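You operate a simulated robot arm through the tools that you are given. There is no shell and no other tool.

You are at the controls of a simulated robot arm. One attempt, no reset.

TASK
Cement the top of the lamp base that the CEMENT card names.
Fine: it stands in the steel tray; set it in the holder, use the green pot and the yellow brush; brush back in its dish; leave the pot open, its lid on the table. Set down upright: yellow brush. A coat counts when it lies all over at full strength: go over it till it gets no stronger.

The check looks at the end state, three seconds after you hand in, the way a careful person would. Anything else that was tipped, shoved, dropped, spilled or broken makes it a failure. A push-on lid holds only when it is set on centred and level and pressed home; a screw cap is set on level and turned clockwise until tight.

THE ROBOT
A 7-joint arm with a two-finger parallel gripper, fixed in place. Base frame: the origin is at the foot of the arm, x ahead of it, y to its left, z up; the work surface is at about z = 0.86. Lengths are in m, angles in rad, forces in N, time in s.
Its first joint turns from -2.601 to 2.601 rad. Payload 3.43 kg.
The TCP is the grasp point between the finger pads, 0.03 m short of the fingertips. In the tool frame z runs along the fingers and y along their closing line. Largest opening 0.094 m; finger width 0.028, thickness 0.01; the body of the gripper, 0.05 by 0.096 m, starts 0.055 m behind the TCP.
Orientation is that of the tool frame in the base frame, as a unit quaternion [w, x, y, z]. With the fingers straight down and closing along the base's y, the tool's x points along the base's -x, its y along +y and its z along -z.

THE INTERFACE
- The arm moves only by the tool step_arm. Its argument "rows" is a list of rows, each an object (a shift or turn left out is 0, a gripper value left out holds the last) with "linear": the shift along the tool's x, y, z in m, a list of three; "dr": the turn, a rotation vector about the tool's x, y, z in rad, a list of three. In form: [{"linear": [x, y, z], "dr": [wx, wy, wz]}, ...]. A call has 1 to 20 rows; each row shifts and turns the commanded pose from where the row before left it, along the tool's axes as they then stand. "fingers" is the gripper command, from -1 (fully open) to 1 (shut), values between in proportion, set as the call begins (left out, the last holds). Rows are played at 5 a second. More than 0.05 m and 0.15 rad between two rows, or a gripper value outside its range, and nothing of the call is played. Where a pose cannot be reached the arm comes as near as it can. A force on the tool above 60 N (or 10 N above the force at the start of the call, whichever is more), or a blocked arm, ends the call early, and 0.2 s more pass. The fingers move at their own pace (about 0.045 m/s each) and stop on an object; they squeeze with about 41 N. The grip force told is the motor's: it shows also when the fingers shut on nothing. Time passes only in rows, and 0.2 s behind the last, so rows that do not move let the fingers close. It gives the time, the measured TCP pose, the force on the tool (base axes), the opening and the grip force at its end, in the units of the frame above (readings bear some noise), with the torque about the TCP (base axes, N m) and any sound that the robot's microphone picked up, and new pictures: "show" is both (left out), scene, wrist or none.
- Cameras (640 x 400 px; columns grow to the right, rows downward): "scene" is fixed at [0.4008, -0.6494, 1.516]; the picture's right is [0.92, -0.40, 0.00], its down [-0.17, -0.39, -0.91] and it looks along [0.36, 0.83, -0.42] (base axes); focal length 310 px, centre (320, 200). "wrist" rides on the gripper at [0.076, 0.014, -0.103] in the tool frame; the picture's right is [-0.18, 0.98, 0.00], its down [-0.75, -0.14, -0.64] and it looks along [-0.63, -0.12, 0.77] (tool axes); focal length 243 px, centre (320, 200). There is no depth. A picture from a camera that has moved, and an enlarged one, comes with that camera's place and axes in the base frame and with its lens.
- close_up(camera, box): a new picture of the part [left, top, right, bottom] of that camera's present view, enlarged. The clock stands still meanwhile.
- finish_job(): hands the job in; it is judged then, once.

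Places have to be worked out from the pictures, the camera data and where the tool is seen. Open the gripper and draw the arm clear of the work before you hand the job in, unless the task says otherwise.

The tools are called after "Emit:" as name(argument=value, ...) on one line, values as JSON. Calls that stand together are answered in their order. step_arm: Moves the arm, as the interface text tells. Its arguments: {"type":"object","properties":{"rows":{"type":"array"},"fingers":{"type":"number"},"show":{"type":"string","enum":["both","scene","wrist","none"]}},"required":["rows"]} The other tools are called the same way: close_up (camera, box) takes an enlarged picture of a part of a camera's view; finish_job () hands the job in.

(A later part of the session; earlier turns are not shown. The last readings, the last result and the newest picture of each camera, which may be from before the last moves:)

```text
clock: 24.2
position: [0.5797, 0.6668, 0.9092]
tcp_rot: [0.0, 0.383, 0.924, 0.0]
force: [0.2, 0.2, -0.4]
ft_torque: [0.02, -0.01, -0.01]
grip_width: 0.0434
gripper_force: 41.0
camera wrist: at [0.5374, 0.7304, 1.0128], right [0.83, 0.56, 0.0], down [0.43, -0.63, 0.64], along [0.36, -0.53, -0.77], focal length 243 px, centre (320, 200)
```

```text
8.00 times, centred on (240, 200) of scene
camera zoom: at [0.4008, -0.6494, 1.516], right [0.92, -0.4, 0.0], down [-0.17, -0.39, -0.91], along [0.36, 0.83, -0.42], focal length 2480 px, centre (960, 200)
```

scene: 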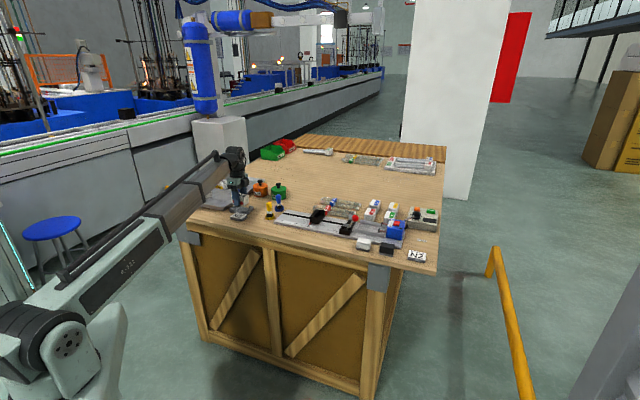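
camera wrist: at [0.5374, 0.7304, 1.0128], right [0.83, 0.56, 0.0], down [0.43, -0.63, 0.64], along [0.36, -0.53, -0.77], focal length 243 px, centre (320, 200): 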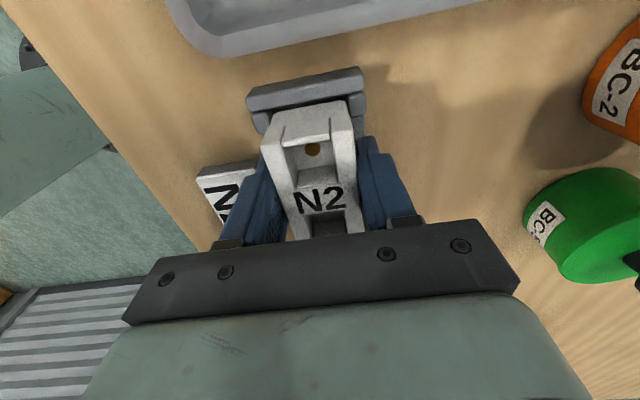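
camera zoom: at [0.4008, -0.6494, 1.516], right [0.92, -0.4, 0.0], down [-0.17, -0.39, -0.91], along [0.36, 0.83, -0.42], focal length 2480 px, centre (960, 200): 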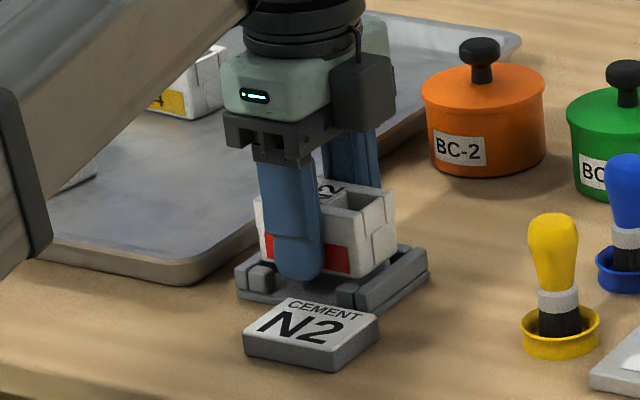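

The lateral fit is centred, with about 2 mm per side. Lengthwise the far gap is a bit larger, so I'll shift +1 mm in tool x, then lower in small steps until it seats.

Emit:
step_arm(rows=[{"linear": [0.001, 0, 0]}, {"linear": [0, 0, 0.004]}, {"linear": [0, 0, 0.003]}, {}], fingers=1, show="none")

Emit:
step_arm(rows=[{"linear": [0, 0, 0.0015]}, {}], fingers=1, show="none")

Emit:
step_arm(rows=[{"linear": [0, 0, 0.001]}, {}], fingers=1, show="wrist")

```text
clock: 25.2
position: [0.5782, 0.6648, 0.901]
tcp_rot: [0.001, 0.384, 0.923, 0.0]
force: [6.0, -5.7, 0.1]
ft_torque: [-0.13, -0.09, 0.12]
grip_width: 0.0435
gripper_force: 40.6
```

```text
clock: 25.8
position: [0.5788, 0.6664, 0.9001]
tcp_rot: [0.0, 0.385, 0.923, 0.0]
force: [8.4, -7.3, 2.1]
ft_torque: [-0.14, -0.1, 0.15]
grip_width: 0.0437
gripper_force: 41.2
```

```text
clock: 26.4
position: [0.5799, 0.6664, 0.8996]
tcp_rot: [0.001, 0.384, 0.923, 0.0]
force: [7.3, -9.3, 3.2]
ft_torque: [-0.17, -0.09, 0.15]
grip_width: 0.0433
gripper_force: 41.3
camera wrist: at [0.5364, 0.7305, 1.0031], right [0.83, 0.56, 0.0], down [0.43, -0.63, 0.64], along [0.36, -0.53, -0.77], focal length 243 px, centre (320, 200)
```

wrist: 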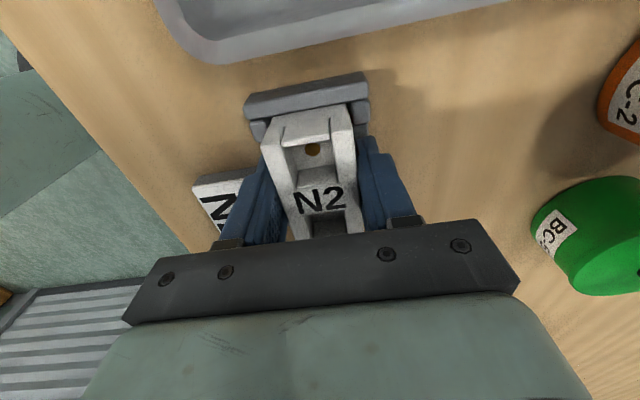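

There's about 11 N pushing along tool -x, so the base is pressing on the far wall and my lengthwise shift went the wrong way. I'll back off 1.5 mm in tool x and recheck the force.

Emit:
step_arm(rows=[{"linear": [-0.0015, 0, 0]}, {}], fingers=1, show="wrist")

Emit:
close_up(camera="wrist", box=[240, 60, 400, 180])

Emit:
close_up(camera="scene", box=[208, 175, 272, 225])

```text
clock: 27.0
position: [0.5783, 0.667, 0.8999]
tcp_rot: [-0.001, 0.383, 0.924, 0.0]
force: [4.7, -2.8, 0.6]
ft_torque: [-0.05, -0.04, 0.03]
grip_width: 0.0434
gripper_force: 41.2
camera wrist: at [0.5364, 0.7302, 1.0031], right [0.83, 0.56, 0.0], down [0.43, -0.63, 0.64], along [0.36, -0.53, -0.77], focal length 243 px, centre (320, 200)
```

wrist: 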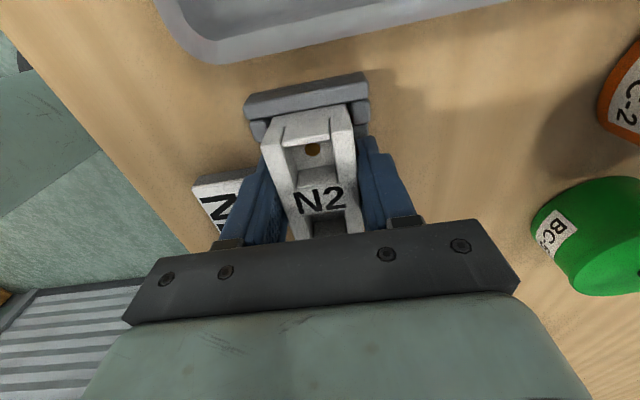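

```text
3.33 times, centred on (320, 120) of wrist
camera zoom: at [0.5364, 0.7302, 1.0031], right [0.83, 0.56, 0.0], down [0.43, -0.63, 0.64], along [0.36, -0.53, -0.77], focal length 809 px, centre (320, 467)
```

zoom: 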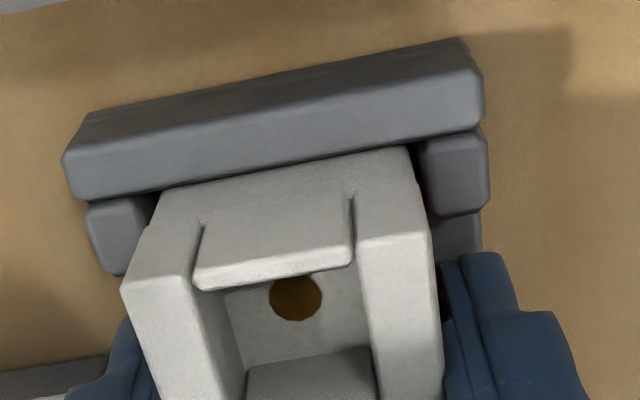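

```text
8.00 times, centred on (240, 200) of scene
camera zoom: at [0.4008, -0.6494, 1.516], right [0.92, -0.4, 0.0], down [-0.17, -0.39, -0.91], along [0.36, 0.83, -0.42], focal length 2480 px, centre (960, 200)
```

zoom: 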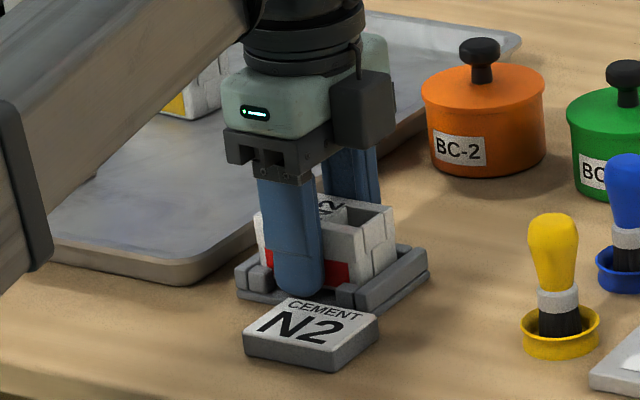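

The force fell to about 5 N. I'll back off another 1 mm and then continue down in 1 mm steps.

Emit:
step_arm(rows=[{"linear": [-0.001, 0, 0]}, {}], fingers=1, show="none")

Emit:
step_arm(rows=[{"linear": [0, 0, 0.001]}, {}], fingers=1, show="none")

Emit:
step_arm(rows=[{"linear": [0, 0, 0.001]}, {}], fingers=1, show="none")

```text
clock: 27.6
position: [0.5778, 0.6647, 0.8994]
tcp_rot: [0.0, 0.383, 0.924, 0.0]
force: [-0.4, -0.7, 0.2]
ft_torque: [-0.01, 0.0, -0.01]
grip_width: 0.0437
gripper_force: 41.1
```

```text
clock: 28.2
position: [0.5799, 0.6653, 0.8989]
tcp_rot: [0.0, 0.383, 0.924, 0.0]
force: [-0.2, -0.2, 0.2]
ft_torque: [-0.01, -0.01, 0.02]
grip_width: 0.0435
gripper_force: 40.7
```

```text
clock: 28.8
position: [0.5811, 0.6661, 0.898]
tcp_rot: [0.0, 0.383, 0.924, 0.0]
force: [-0.6, 0.1, -1.2]
ft_torque: [0.03, 0.01, 0.0]
grip_width: 0.0436
gripper_force: 41.0
```

There's no lateral force now and no floor contact yet. I'll continue down in 1 mm steps.

Emit:
step_arm(rows=[{"linear": [0, 0, 0.001]}, {}], fingers=1, show="none")

Emit:
step_arm(rows=[{"linear": [0, 0, 0.001]}, {}], fingers=1, show="none")

Emit:
step_arm(rows=[{"linear": [0, 0, 0.001]}, {}], fingers=1, show="wrist")

```text
clock: 29.4
position: [0.5802, 0.6654, 0.8954]
tcp_rot: [0.0, 0.383, 0.924, 0.001]
force: [0.1, -0.1, -1.2]
ft_torque: [-0.01, 0.01, -0.01]
grip_width: 0.0433
gripper_force: 41.3
```

```text
clock: 30.0
position: [0.5797, 0.6642, 0.8958]
tcp_rot: [0.001, 0.384, 0.923, 0.0]
force: [1.5, 0.3, 5.0]
ft_torque: [0.1, 0.13, -0.03]
grip_width: 0.0433
gripper_force: 41.1
```

```text
clock: 30.6
position: [0.5797, 0.6652, 0.8957]
tcp_rot: [0.0, 0.383, 0.924, 0.002]
force: [2.7, 0.9, 24.0]
ft_torque: [-0.22, 0.42, 0.1]
grip_width: 0.0435
gripper_force: 40.8
camera wrist: at [0.5372, 0.7289, 0.9997], right [0.83, 0.56, 0.0], down [0.43, -0.63, 0.64], along [0.36, -0.53, -0.77], focal length 243 px, centre (320, 200)
```

wrist: 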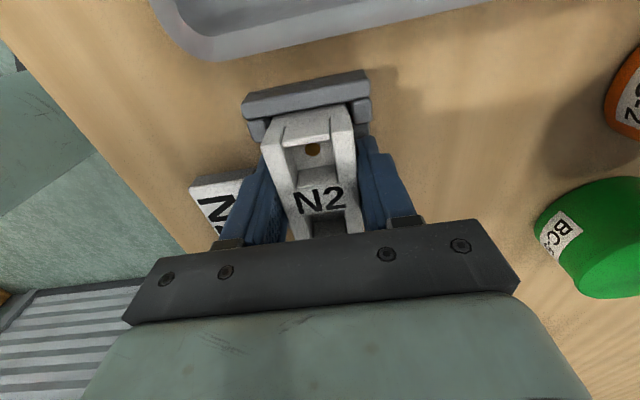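

The base seated at z of about 0.8958, and the vertical force rose to 24 N. The CEMENT card is close beside the left finger, so I'll relieve 1 mm and open only partway (about 0.052 m) before lifting straight up.

Emit:
step_arm(rows=[{"linear": [0, 0, -0.0012]}, {}], fingers=1, show="none")

Emit:
step_arm(rows=[{}, {}, {}], fingers=-0.1, show="wrist")

Emit:
close_up(camera="wrist", box=[180, 60, 420, 240])

```text
clock: 31.2
position: [0.5801, 0.6649, 0.8962]
tcp_rot: [0.0, 0.383, 0.924, 0.0]
force: [4.7, 1.8, 13.4]
ft_torque: [-0.04, 0.15, 0.09]
grip_width: 0.0435
gripper_force: 40.8
```

```text
clock: 32.0
position: [0.5803, 0.666, 0.8963]
tcp_rot: [0.0, 0.384, 0.923, 0.0]
force: [8.8, 7.0, 11.5]
ft_torque: [-0.06, -0.01, 0.05]
grip_width: 0.045
gripper_force: 0.0
camera wrist: at [0.5373, 0.7292, 0.9997], right [0.83, 0.56, 0.0], down [0.43, -0.63, 0.64], along [0.36, -0.53, -0.77], focal length 243 px, centre (320, 200)
```

wrist: 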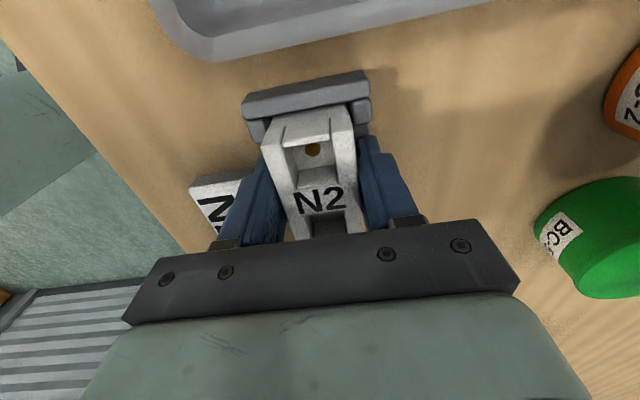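

```text
2.22 times, centred on (300, 150) of wrist
camera zoom: at [0.5373, 0.7292, 0.9997], right [0.83, 0.56, 0.0], down [0.43, -0.63, 0.64], along [0.36, -0.53, -0.77], focal length 539 px, centre (364, 311)
```

zoom: 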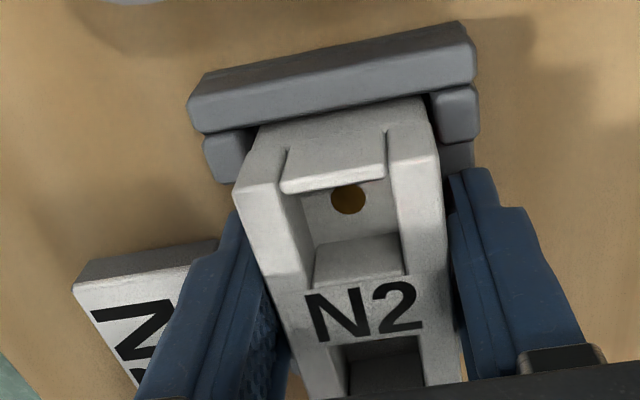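

The opening stalled at 0.045 m with about 11 N along tool y, and the tips still bear on the holder floor. I'll rise 2 mm to unload them before letting the fingers open further.

Emit:
step_arm(rows=[{"linear": [0, 0, -0.002]}, {}], fingers=-0.1, show="wrist")

Emit:
close_up(camera="wrist", box=[180, 60, 420, 240])

Emit:
close_up(camera="scene", box=[208, 175, 272, 225])

```text
clock: 32.6
position: [0.5782, 0.665, 0.8973]
tcp_rot: [-0.001, 0.384, 0.923, -0.001]
force: [-0.8, -0.1, 0.2]
ft_torque: [-0.01, -0.02, 0.03]
grip_width: 0.0517
gripper_force: 0.0
camera wrist: at [0.5368, 0.729, 1.0011], right [0.83, 0.56, 0.0], down [0.43, -0.63, 0.64], along [0.36, -0.53, -0.77], focal length 243 px, centre (320, 200)
```

wrist: 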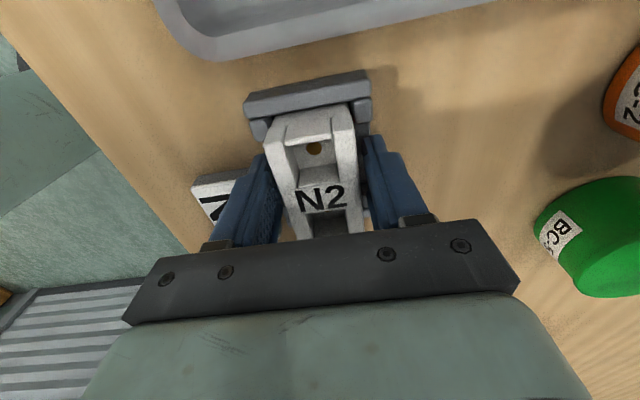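

```text
2.22 times, centred on (300, 150) of wrist
camera zoom: at [0.5368, 0.729, 1.0011], right [0.83, 0.56, 0.0], down [0.43, -0.63, 0.64], along [0.36, -0.53, -0.77], focal length 539 px, centre (364, 311)
```

zoom: 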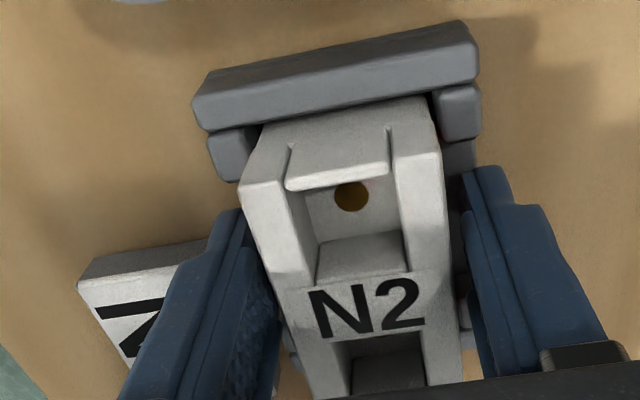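

```text
8.00 times, centred on (240, 200) of scene
camera zoom: at [0.4008, -0.6494, 1.516], right [0.92, -0.4, 0.0], down [-0.17, -0.39, -0.91], along [0.36, 0.83, -0.42], focal length 2480 px, centre (960, 200)
```

zoom: 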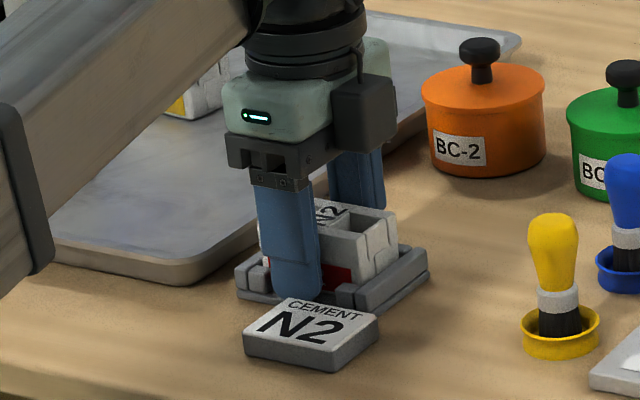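

The opening is now 0.0517 m with no force, and the base is seated in the holder. I'll lift straight up, clear of the base and card, and then check.

Emit:
step_arm(rows=[{"linear": [0, 0, -0.01]}, {"linear": [0, 0, -0.02]}, {"linear": [0, 0, -0.03]}, {"linear": [0, 0, -0.04]}, {"linear": [0, 0, -0.05]}, {"linear": [0, 0, -0.03]}, {}], fingers=-0.1, show="both")

Emit:
close_up(camera="wrist", box=[240, 30, 400, 150])

Emit:
close_up(camera="scene", box=[208, 175, 300, 225])

```text
clock: 34.2
position: [0.5788, 0.6638, 1.0753]
tcp_rot: [0.0, 0.383, 0.924, 0.0]
force: [0.0, 0.1, 0.4]
ft_torque: [0.0, 0.05, 0.01]
grip_width: 0.0517
gripper_force: 0.1
camera wrist: at [0.5374, 0.7281, 1.1793], right [0.83, 0.56, 0.0], down [0.43, -0.63, 0.64], along [0.36, -0.53, -0.77], focal length 243 px, centre (320, 200)
```

scene: 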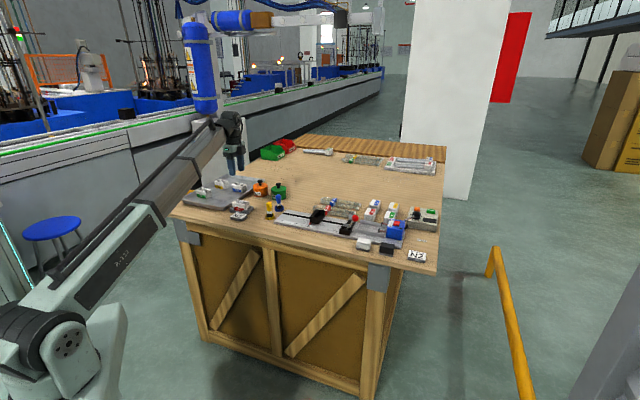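
wrist: 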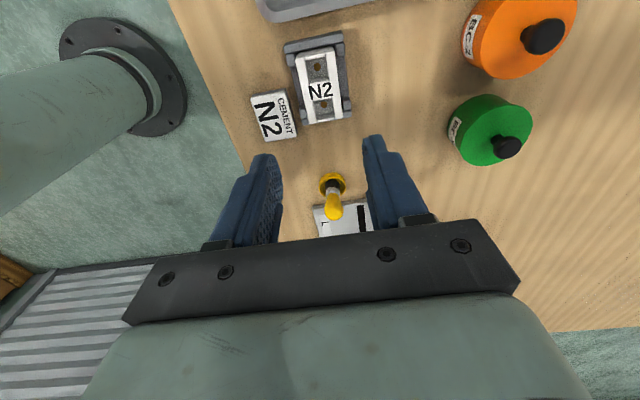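

```text
3.33 times, centred on (320, 90) of wrist
camera zoom: at [0.5374, 0.7281, 1.1793], right [0.83, 0.56, 0.0], down [0.43, -0.63, 0.64], along [0.36, -0.53, -0.77], focal length 809 px, centre (320, 567)
```

zoom: 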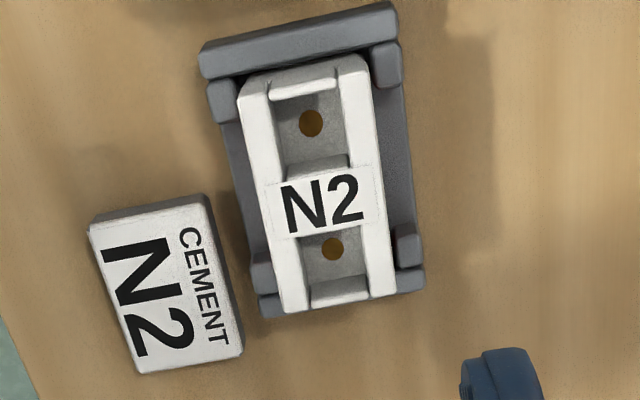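

```text
6.96 times, centred on (254, 200) of scene
camera zoom: at [0.4008, -0.6494, 1.516], right [0.92, -0.4, 0.0], down [-0.17, -0.39, -0.91], along [0.36, 0.83, -0.42], focal length 2156 px, centre (779, 200)
```

zoom: 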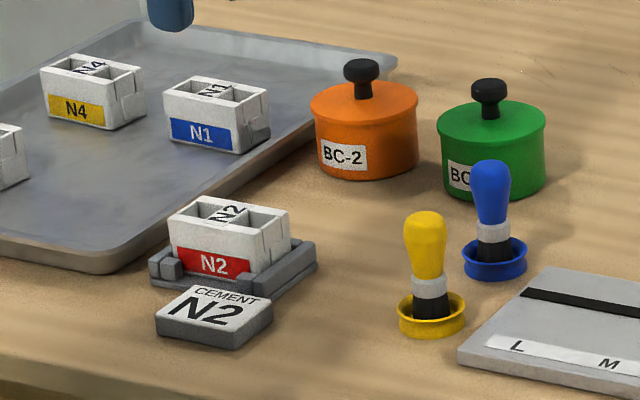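

N2 is seated upright in the holder and the card is undisturbed. Next is the green pot, so I'll zoom in on it and on the brush.

Emit:
close_up(camera="wrist", box=[420, 70, 564, 190])

Emit:
close_up(camera="wrist", box=[290, 150, 386, 230])

Emit:
close_up(camera="scene", box=[245, 165, 309, 205])

```text
3.33 times, centred on (492, 130) of wrist
camera zoom: at [0.5374, 0.7281, 1.1793], right [0.83, 0.56, 0.0], down [0.43, -0.63, 0.64], along [0.36, -0.53, -0.77], focal length 809 px, centre (-253, 433)
```

zoom: 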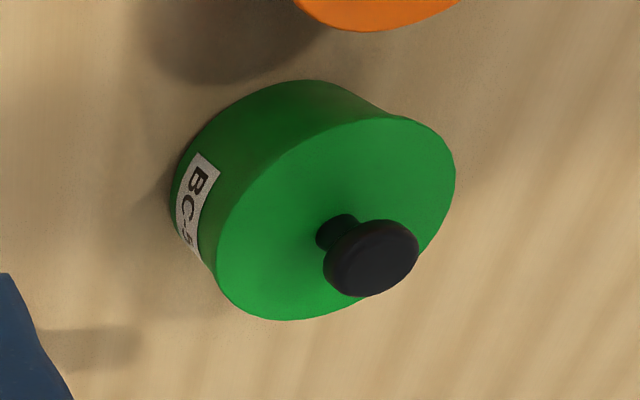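

```text
5.00 times, centred on (338, 190) of wrist
camera zoom: at [0.5374, 0.7281, 1.1793], right [0.83, 0.56, 0.0], down [0.43, -0.63, 0.64], along [0.36, -0.53, -0.77], focal length 1213 px, centre (230, 250)
```

zoom: 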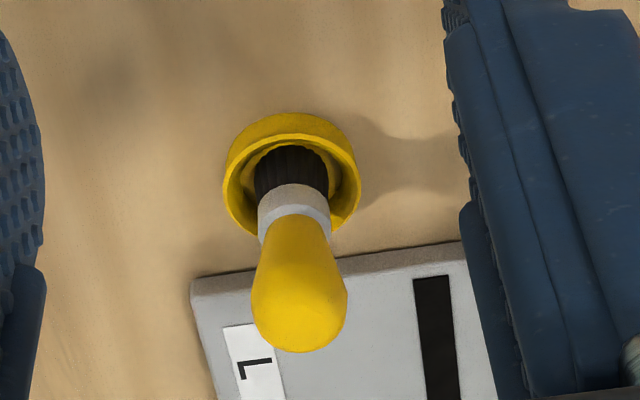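

```text
10.00 times, centred on (277, 185) of scene
camera zoom: at [0.4008, -0.6494, 1.516], right [0.92, -0.4, 0.0], down [-0.17, -0.39, -0.91], along [0.36, 0.83, -0.42], focal length 3100 px, centre (750, 350)
```

zoom: 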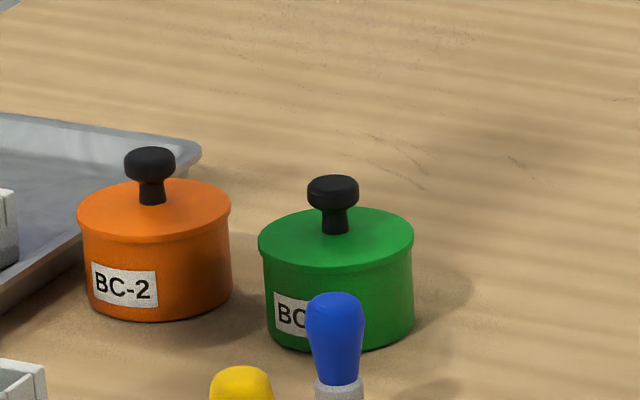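

N2 is done for placement. The green knob is at about (0.780, 0.744), r of about 1.08, with its top near z = 0.935, so I'll need to tilt the fingers outward. First I'll yaw so tool x points back at the base and move toward the pot's azimuth at height.

Emit:
step_arm(rows=[{"linear": [0, 0, -0.02], "dr": [0, 0, -0.14]}, {"dr": [0, 0, -0.1408]}, {"dr": [0, 0, -0.1408]}, {"dr": [0, 0, -0.1408]}, {"dr": [0, 0, -0.1408]}, {"dr": [0, 0, -0.1408]}, {"dr": [0, 0, -0.1408]}, {"dr": [0, 0, -0.1408]}, {"dr": [0, 0, -0.1408]}, {"dr": [0, 0, -0.1408]}, {"dr": [0, 0, -0.1408]}, {"linear": [-0.034, -0.0274, 0]}, {"linear": [-0.034, -0.0274, 0]}, {"linear": [-0.034, -0.0274, 0]}, {}, {}], fingers=-0.1, show="both")

```text
clock: 37.6
position: [0.7124, 0.6764, 1.0977]
tcp_rot: [0.0, -0.371, 0.929, 0.001]
force: [0.0, -0.2, -0.2]
ft_torque: [0.02, 0.03, 0.01]
grip_width: 0.0519
gripper_force: 0.0
camera wrist: at [0.6475, 0.6341, 1.2014], right [-0.54, 0.84, 0.0], down [0.64, 0.42, 0.64], along [0.54, 0.35, -0.77], focal length 243 px, centre (320, 200)
```

scene: 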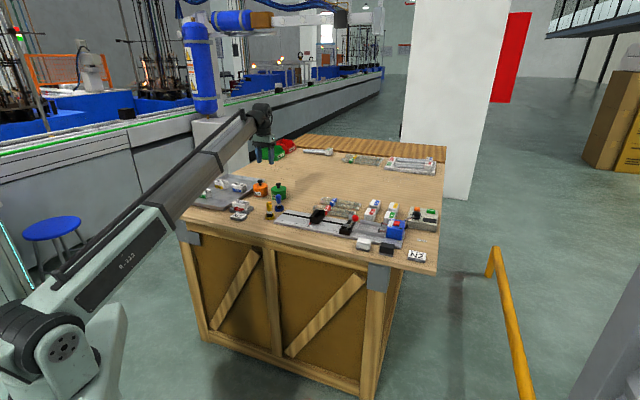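
wrist: 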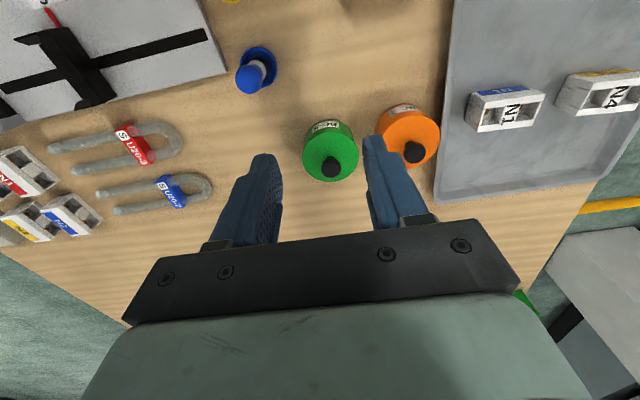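

The pot is dead ahead. I'll test how far out the arm reaches with the tool vertical at this height by extending 0.09 m.

Emit:
step_arm(rows=[{"linear": [-0.03, 0, 0]}, {"linear": [-0.03, 0, 0]}, {"linear": [-0.03, 0, 0]}, {}, {}], fingers=-0.1, show="both")

```text
clock: 38.8
position: [0.7765, 0.7378, 1.0982]
tcp_rot: [-0.001, -0.371, 0.929, 0.0]
force: [0.4, 0.7, 0.0]
ft_torque: [-0.01, 0.0, -0.03]
grip_width: 0.052
gripper_force: 0.0
camera wrist: at [0.7122, 0.6956, 1.2017], right [-0.54, 0.84, 0.0], down [0.64, 0.42, 0.64], along [0.54, 0.35, -0.77], focal length 243 px, centre (320, 200)
```

scene: 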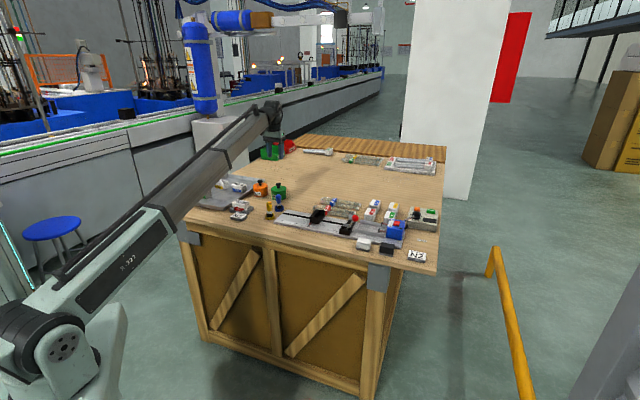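
wrist: 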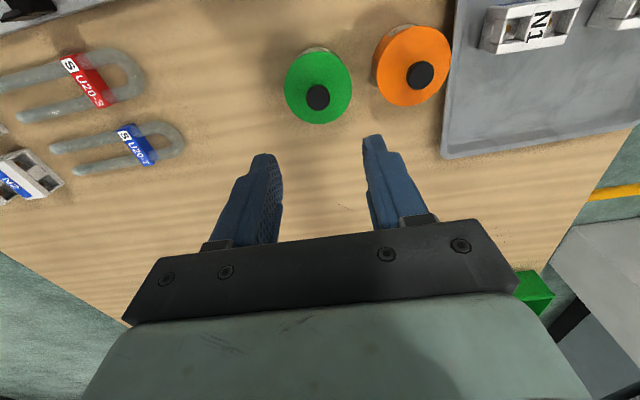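

The arm reaches r of about 1.07 with the tool straight down at this height, so it may manage without tilt. I'll zoom in on the lid to centre over the knob.

Emit:
close_up(camera="wrist", box=[270, 35, 366, 135])

```text
4.00 times, centred on (318, 85) of wrist
camera zoom: at [0.7122, 0.6956, 1.2017], right [-0.54, 0.84, 0.0], down [0.64, 0.42, 0.64], along [0.54, 0.35, -0.77], focal length 970 px, centre (328, 660)
```

zoom: 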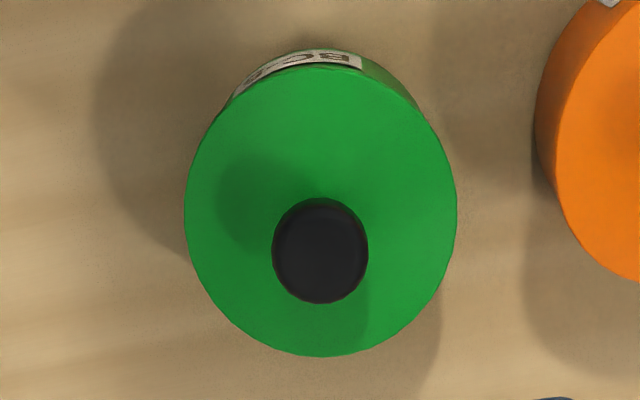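

The knob is at about (-0.004, -0.0024) in the tool frame, radius about 0.013, top near z = 0.937. I'll centre on it and lower to about z = 1.0 to see whether the vertical reach holds.

Emit:
step_arm(rows=[{"linear": [-0.004, -0.0024, 0.02]}, {"linear": [0, 0, 0.03]}, {"linear": [0, 0, 0.03]}, {"linear": [0, 0, 0.02]}, {}, {}], fingers=-0.1, show="both")

Emit:
close_up(camera="wrist", box=[240, 60, 400, 180])

```text
clock: 40.2
position: [0.7806, 0.7372, 0.999]
tcp_rot: [0.0, -0.371, 0.929, 0.0]
force: [-0.1, 0.6, 0.6]
ft_torque: [-0.01, -0.01, 0.02]
grip_width: 0.0515
gripper_force: 0.1
camera wrist: at [0.7172, 0.6954, 1.1026], right [-0.54, 0.84, 0.0], down [0.64, 0.42, 0.64], along [0.54, 0.35, -0.77], focal length 243 px, centre (320, 200)
```

scene: 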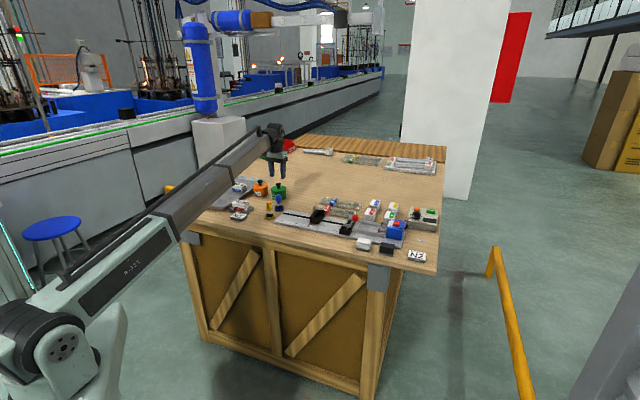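
wrist: 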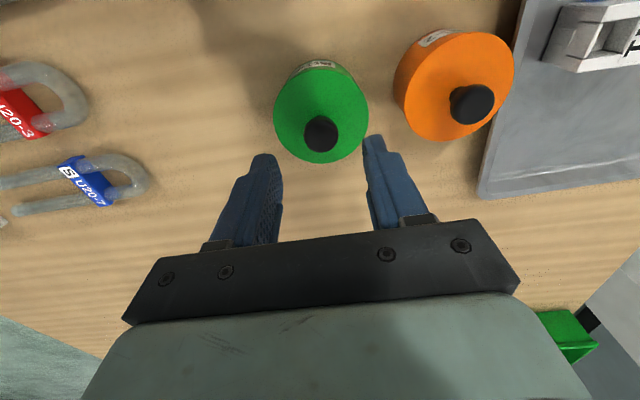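

```text
3.33 times, centred on (320, 120) of wrist
camera zoom: at [0.7172, 0.6954, 1.1026], right [-0.54, 0.84, 0.0], down [0.64, 0.42, 0.64], along [0.54, 0.35, -0.77], focal length 809 px, centre (320, 467)
```

zoom: 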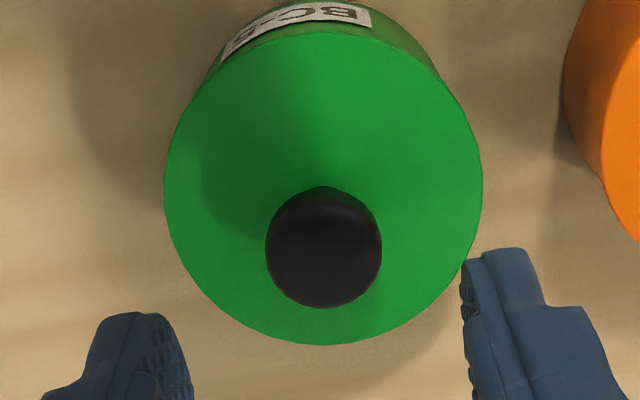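

The vertical reach holds, and the knob is centred within 1 mm. I'll lower to TCP z of about 0.948, so the tips sit about 7 mm above the lid top and straddle the knob.

Emit:
step_arm(rows=[{"linear": [0, -0.0005, 0.02]}, {"linear": [0, 0, 0.02]}, {"linear": [0, 0, 0.011]}, {}, {}], fingers=-0.1, show="both")

Emit:
close_up(camera="scene", box=[245, 155, 309, 205])

Emit:
close_up(camera="wrist", box=[220, 80, 420, 240])

```text
clock: 41.4
position: [0.7802, 0.7375, 0.9469]
tcp_rot: [0.0, -0.371, 0.929, 0.0]
force: [1.4, -0.2, -0.6]
ft_torque: [0.02, 0.0, 0.03]
grip_width: 0.0518
gripper_force: 0.0
camera wrist: at [0.7174, 0.695, 1.0505], right [-0.54, 0.84, 0.0], down [0.64, 0.42, 0.64], along [0.54, 0.35, -0.77], focal length 243 px, centre (320, 200)
```

scene: 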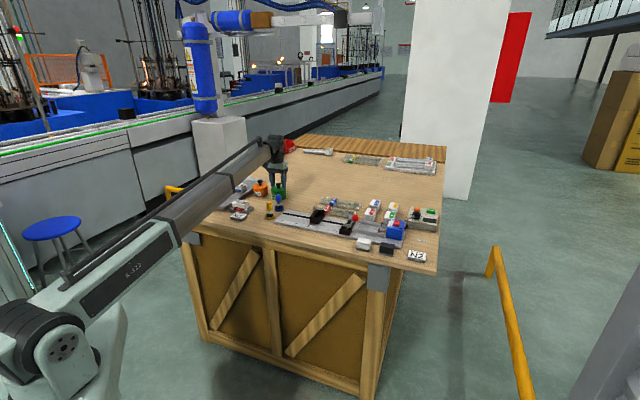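
wrist: 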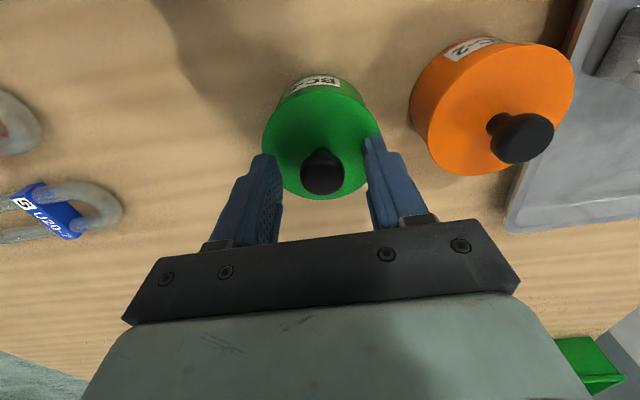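

```text
8.00 times, centred on (277, 180) of scene
camera zoom: at [0.4008, -0.6494, 1.516], right [0.92, -0.4, 0.0], down [-0.17, -0.39, -0.91], along [0.36, 0.83, -0.42], focal length 2480 px, centre (664, 360)
```

zoom: 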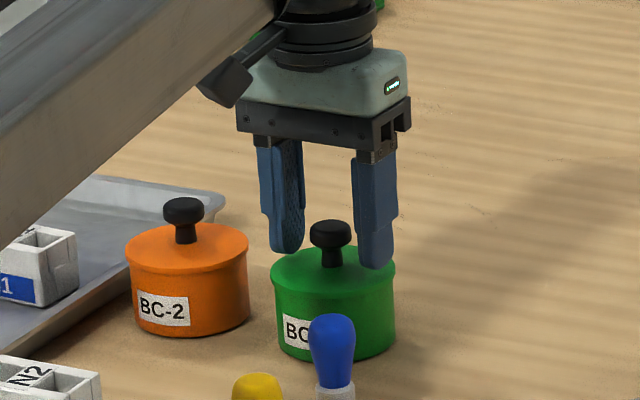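

```text
2.50 times, centred on (320, 160) of wrist
camera zoom: at [0.7174, 0.695, 1.0505], right [-0.54, 0.84, 0.0], down [0.64, 0.42, 0.64], along [0.54, 0.35, -0.77], focal length 606 px, centre (320, 300)
```

zoom: 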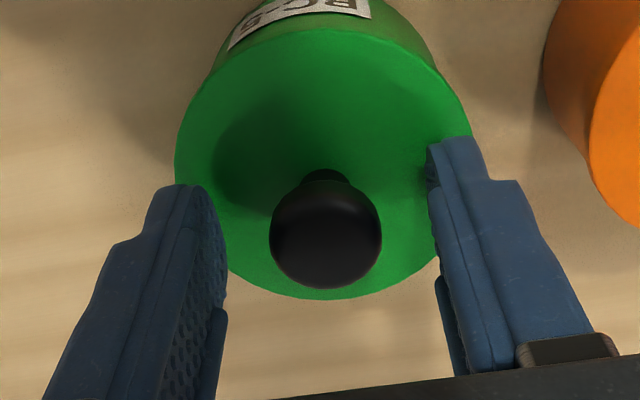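

The knob is between the pads. I'll creep down to feel the lid top, so the pads get as much of the knob head as possible.

Emit:
step_arm(rows=[{"linear": [0.0015, 0.0012, 0.002]}, {}], fingers=-0.1, show="none")

Emit:
step_arm(rows=[{"linear": [0, 0, 0.0015]}, {}], fingers=-0.1, show="none")

Emit:
step_arm(rows=[{"linear": [0, 0, 0.0015]}, {}], fingers=-0.1, show="none")

```text
clock: 42.0
position: [0.779, 0.7382, 0.9449]
tcp_rot: [0.0, -0.371, 0.929, 0.0]
force: [0.0, -0.4, -0.1]
ft_torque: [-0.02, 0.0, 0.04]
grip_width: 0.0517
gripper_force: 0.0
```

```text
clock: 42.6
position: [0.7791, 0.7378, 0.9435]
tcp_rot: [0.0, -0.372, 0.928, 0.0]
force: [-0.6, -0.6, 0.3]
ft_torque: [0.02, 0.03, -0.01]
grip_width: 0.0517
gripper_force: 0.0
```

```text
clock: 43.2
position: [0.7787, 0.7389, 0.9421]
tcp_rot: [0.001, -0.371, 0.929, 0.0]
force: [-0.2, 0.9, -0.4]
ft_torque: [0.02, 0.04, 0.02]
grip_width: 0.0516
gripper_force: 0.0
```

No contact yet at tips z of about 0.912. I'll keep creeping down.

Emit:
step_arm(rows=[{"linear": [0, 0, 0.0015]}, {}], fingers=-0.1, show="none")

Emit:
step_arm(rows=[{"linear": [0, 0, 0.0015]}, {}], fingers=-0.1, show="none")

Emit:
step_arm(rows=[{"linear": [0, 0, 0.0015]}, {}], fingers=-0.1, show="wrist")

```text
clock: 43.8
position: [0.7788, 0.7374, 0.9399]
tcp_rot: [0.0, -0.371, 0.929, 0.0]
force: [1.7, 1.1, 4.6]
ft_torque: [0.05, -0.04, -0.03]
grip_width: 0.0517
gripper_force: 0.1
```

```text
clock: 44.4
position: [0.7791, 0.738, 0.9402]
tcp_rot: [0.001, -0.372, 0.928, 0.0]
force: [0.5, 3.2, 19.5]
ft_torque: [0.07, -0.06, 0.02]
grip_width: 0.0519
gripper_force: 0.1
```

```text
clock: 45.0
position: [0.7784, 0.7378, 0.9408]
tcp_rot: [0.002, -0.371, 0.929, 0.001]
force: [1.4, 7.1, 44.0]
ft_torque: [0.13, -0.04, 0.03]
grip_width: 0.0517
gripper_force: 0.1
camera wrist: at [0.7148, 0.6953, 1.0438], right [-0.54, 0.84, 0.0], down [0.64, 0.42, 0.65], along [0.54, 0.35, -0.76], focal length 243 px, centre (320, 200)
```

wrist: 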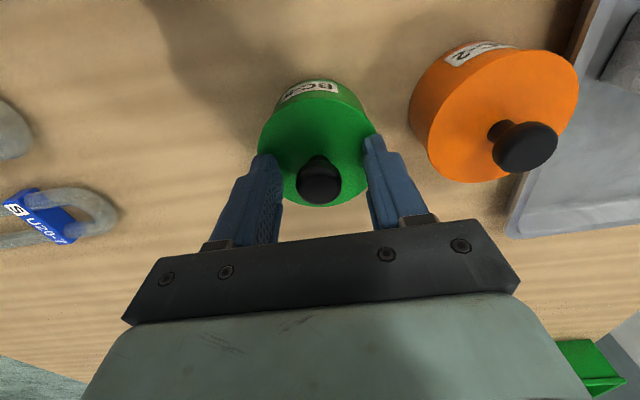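

The lid top is felt at tips z of about 0.9105. I'll back off to just above it and close on the knob.

Emit:
step_arm(rows=[{"linear": [0, 0, -0.0045]}, {}], fingers=-0.1, show="none")

Emit:
step_arm(rows=[{}, {}, {}, {}, {}], fingers=1, show="both")

Emit:
close_up(camera="wrist", box=[220, 80, 420, 240])

```text
clock: 45.6
position: [0.7797, 0.7384, 0.9426]
tcp_rot: [0.0, -0.371, 0.929, -0.001]
force: [2.2, 8.5, 13.0]
ft_torque: [0.25, -0.07, 0.05]
grip_width: 0.0517
gripper_force: 0.1
```

```text
clock: 46.8
position: [0.7795, 0.7378, 0.9412]
tcp_rot: [0.0, -0.371, 0.929, 0.0]
force: [-0.6, 0.0, -0.6]
ft_torque: [-0.03, 0.03, 0.01]
grip_width: 0.0246
gripper_force: 41.4
heard: snap
camera wrist: at [0.7155, 0.6956, 1.0452], right [-0.54, 0.84, 0.0], down [0.64, 0.42, 0.64], along [0.54, 0.35, -0.77], focal length 243 px, centre (320, 200)
```

scene: 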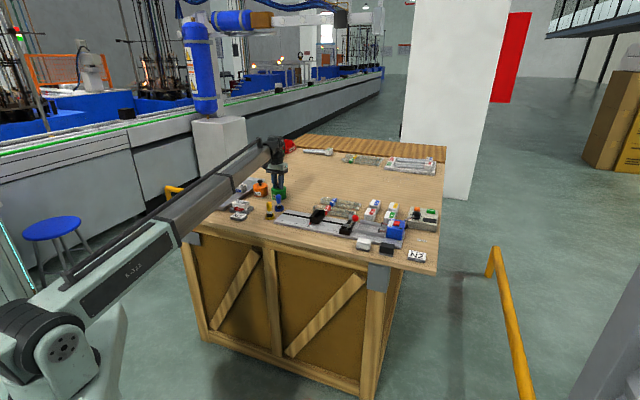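
wrist: 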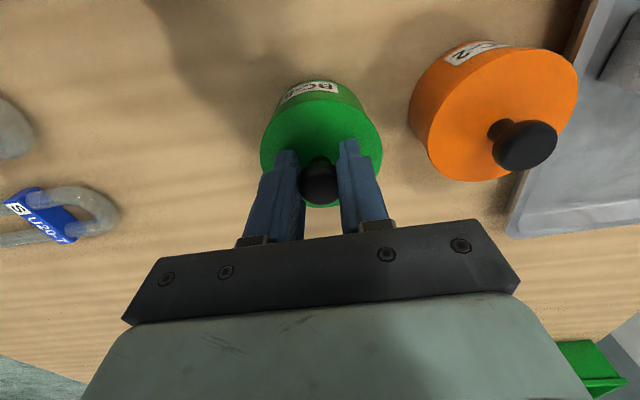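

```text
2.50 times, centred on (320, 160) of wrist
camera zoom: at [0.7155, 0.6956, 1.0452], right [-0.54, 0.84, 0.0], down [0.64, 0.42, 0.64], along [0.54, 0.35, -0.77], focal length 606 px, centre (320, 300)
```

zoom: 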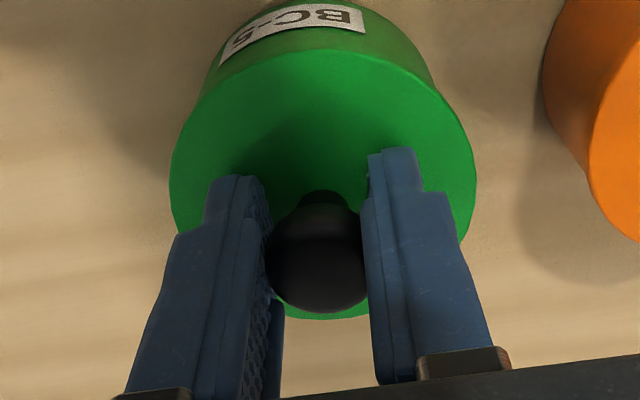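

The grip is on the knob (0.0246 m, 41 N), and a "snap" was heard. I'll pull up slowly and watch the force.

Emit:
step_arm(rows=[{"linear": [0, 0, -0.002]}, {"linear": [0, 0, -0.002]}, {}], fingers=1, show="both")

Emit:
close_up(camera="scene", box=[245, 155, 309, 205])

```text
clock: 47.6
position: [0.7792, 0.7383, 0.9464]
tcp_rot: [0.0, -0.371, 0.929, -0.001]
force: [-1.3, -2.7, -1.7]
ft_torque: [-0.13, 0.05, -0.04]
grip_width: 0.0246
gripper_force: 41.2
camera wrist: at [0.7157, 0.6957, 1.0495], right [-0.54, 0.84, 0.0], down [0.64, 0.42, 0.64], along [0.54, 0.35, -0.77], focal length 243 px, centre (320, 200)
```

scene: 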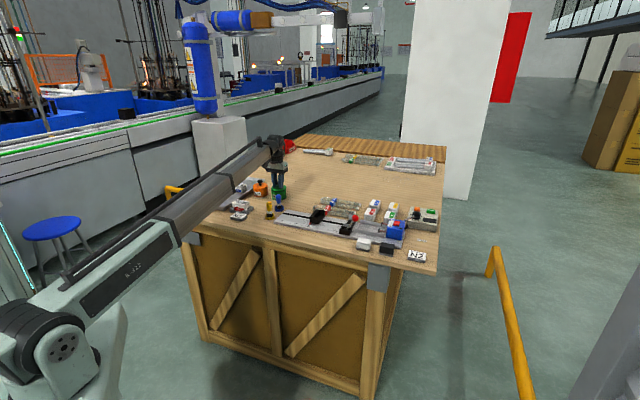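
wrist: 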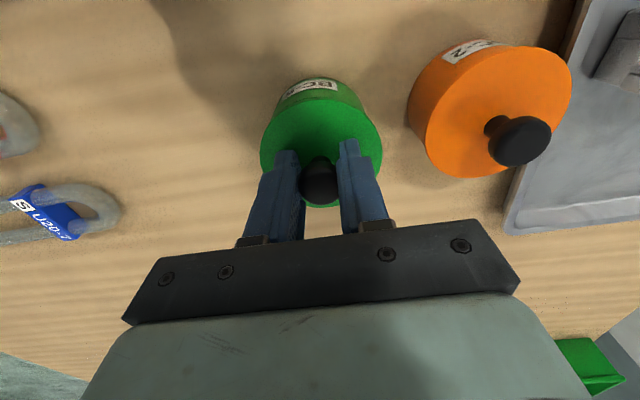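

```text
8.00 times, centred on (277, 180) of scene
camera zoom: at [0.4008, -0.6494, 1.516], right [0.92, -0.4, 0.0], down [-0.17, -0.39, -0.91], along [0.36, 0.83, -0.42], focal length 2480 px, centre (664, 360)
```

zoom: 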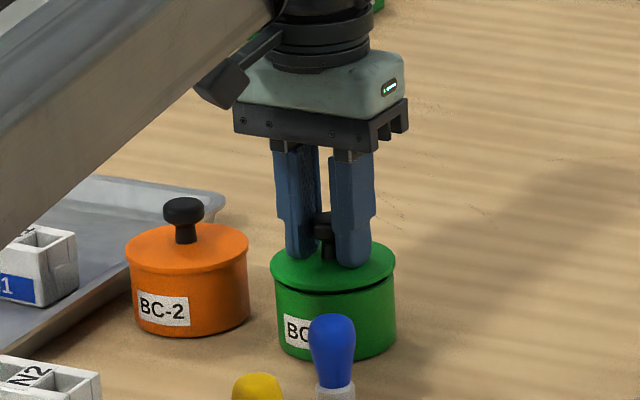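

The lid has popped up, with a dark gap visible under its rim while the pot stays put. I'll lift it gently clear of the pot.

Emit:
step_arm(rows=[{"linear": [0, 0, -0.003]}, {"linear": [0, 0, -0.005]}, {"linear": [0, 0, -0.008]}, {"linear": [0, 0, -0.012]}, {"linear": [0, 0, -0.016]}, {"linear": [0, 0, -0.016]}, {"linear": [0, 0, -0.012]}, {"linear": [0, 0, -0.006]}, {}, {}], fingers=1, show="both")

Emit:
close_up(camera="scene", box=[245, 145, 325, 205])

```text
clock: 49.8
position: [0.7787, 0.7385, 1.0231]
tcp_rot: [-0.001, -0.372, 0.928, 0.001]
force: [-0.6, 0.5, -1.0]
ft_torque: [-0.01, -0.03, -0.02]
grip_width: 0.0243
gripper_force: 41.4
camera wrist: at [0.7145, 0.6965, 1.1275], right [-0.54, 0.84, 0.0], down [0.64, 0.42, 0.64], along [0.54, 0.35, -0.77], focal length 243 px, centre (320, 200)
```

scene: 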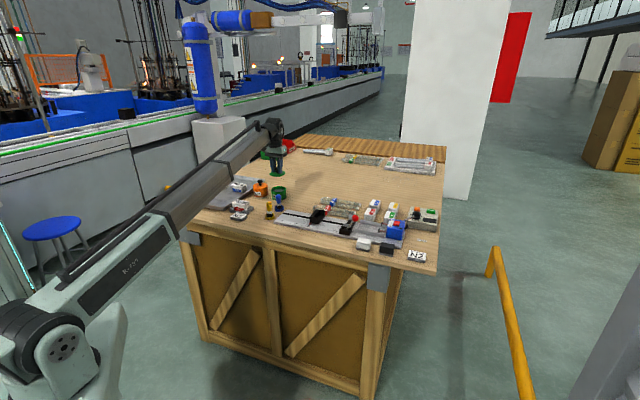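
wrist: 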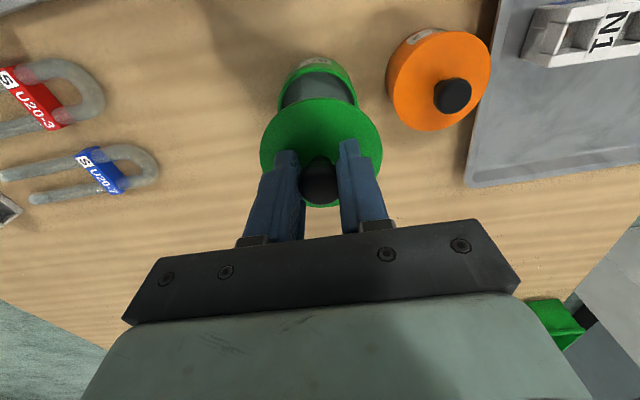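

```text
6.67 times, centred on (285, 175) of scene
camera zoom: at [0.4008, -0.6494, 1.516], right [0.92, -0.4, 0.0], down [-0.17, -0.39, -0.91], along [0.36, 0.83, -0.42], focal length 2066 px, centre (553, 367)
```

zoom: 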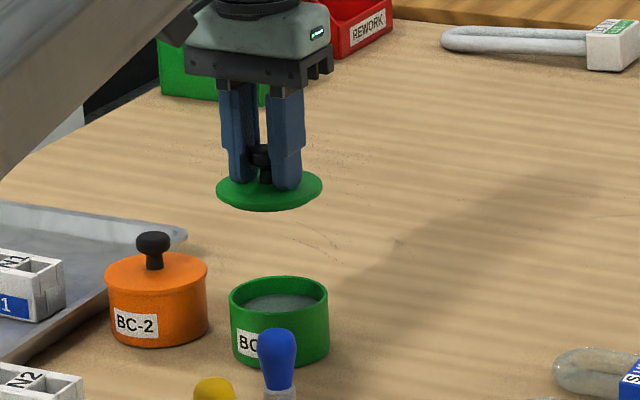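

The pot is open with grey cement inside, and the lid is held level. I'll set it on the clear table spot near (0.675, 0.703), between the holder and the pot.

Emit:
step_arm(rows=[{"linear": [0.009, 0.0042, 0]}, {"linear": [0.018, 0.0084, 0]}, {"linear": [0.023, 0.0107, 0]}, {"linear": [0.023, 0.0107, 0]}, {"linear": [0.018, 0.0084, 0]}, {"linear": [0.0086, 0.0039, 0]}, {}, {}], fingers=1, show="both")

Emit:
close_up(camera="scene", box=[210, 145, 306, 220])

```text
clock: 51.6
position: [0.6746, 0.702, 1.0239]
tcp_rot: [0.0, -0.371, 0.929, 0.0]
force: [0.7, 0.3, -0.2]
ft_torque: [0.0, 0.01, 0.02]
grip_width: 0.0244
gripper_force: 41.1
camera wrist: at [0.6099, 0.6607, 1.1272], right [-0.54, 0.84, 0.0], down [0.64, 0.42, 0.64], along [0.54, 0.35, -0.77], focal length 243 px, centre (320, 200)
```

scene: 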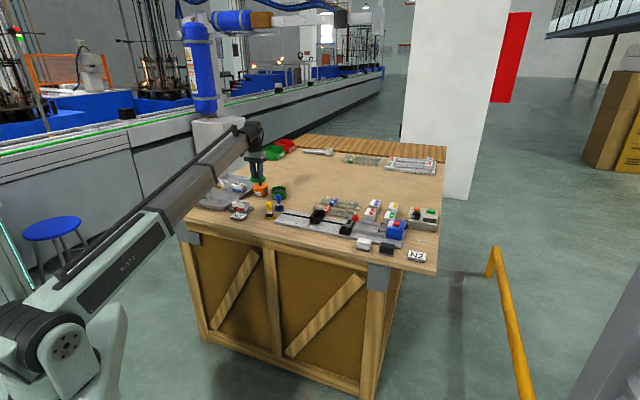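
wrist: 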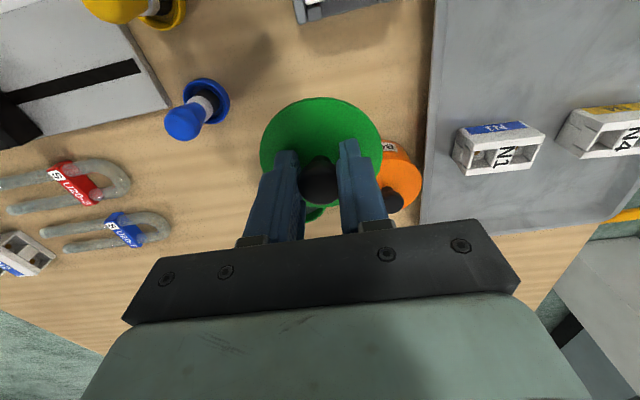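

```text
5.33 times, centred on (258, 182) of scene
camera zoom: at [0.4008, -0.6494, 1.516], right [0.92, -0.4, 0.0], down [-0.17, -0.39, -0.91], along [0.36, 0.83, -0.42], focal length 1653 px, centre (651, 293)
```

zoom: 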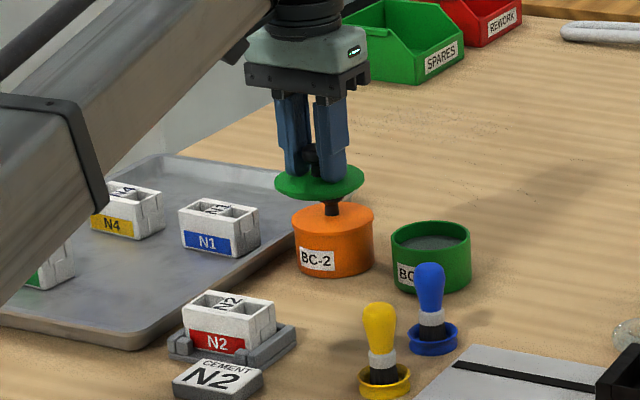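

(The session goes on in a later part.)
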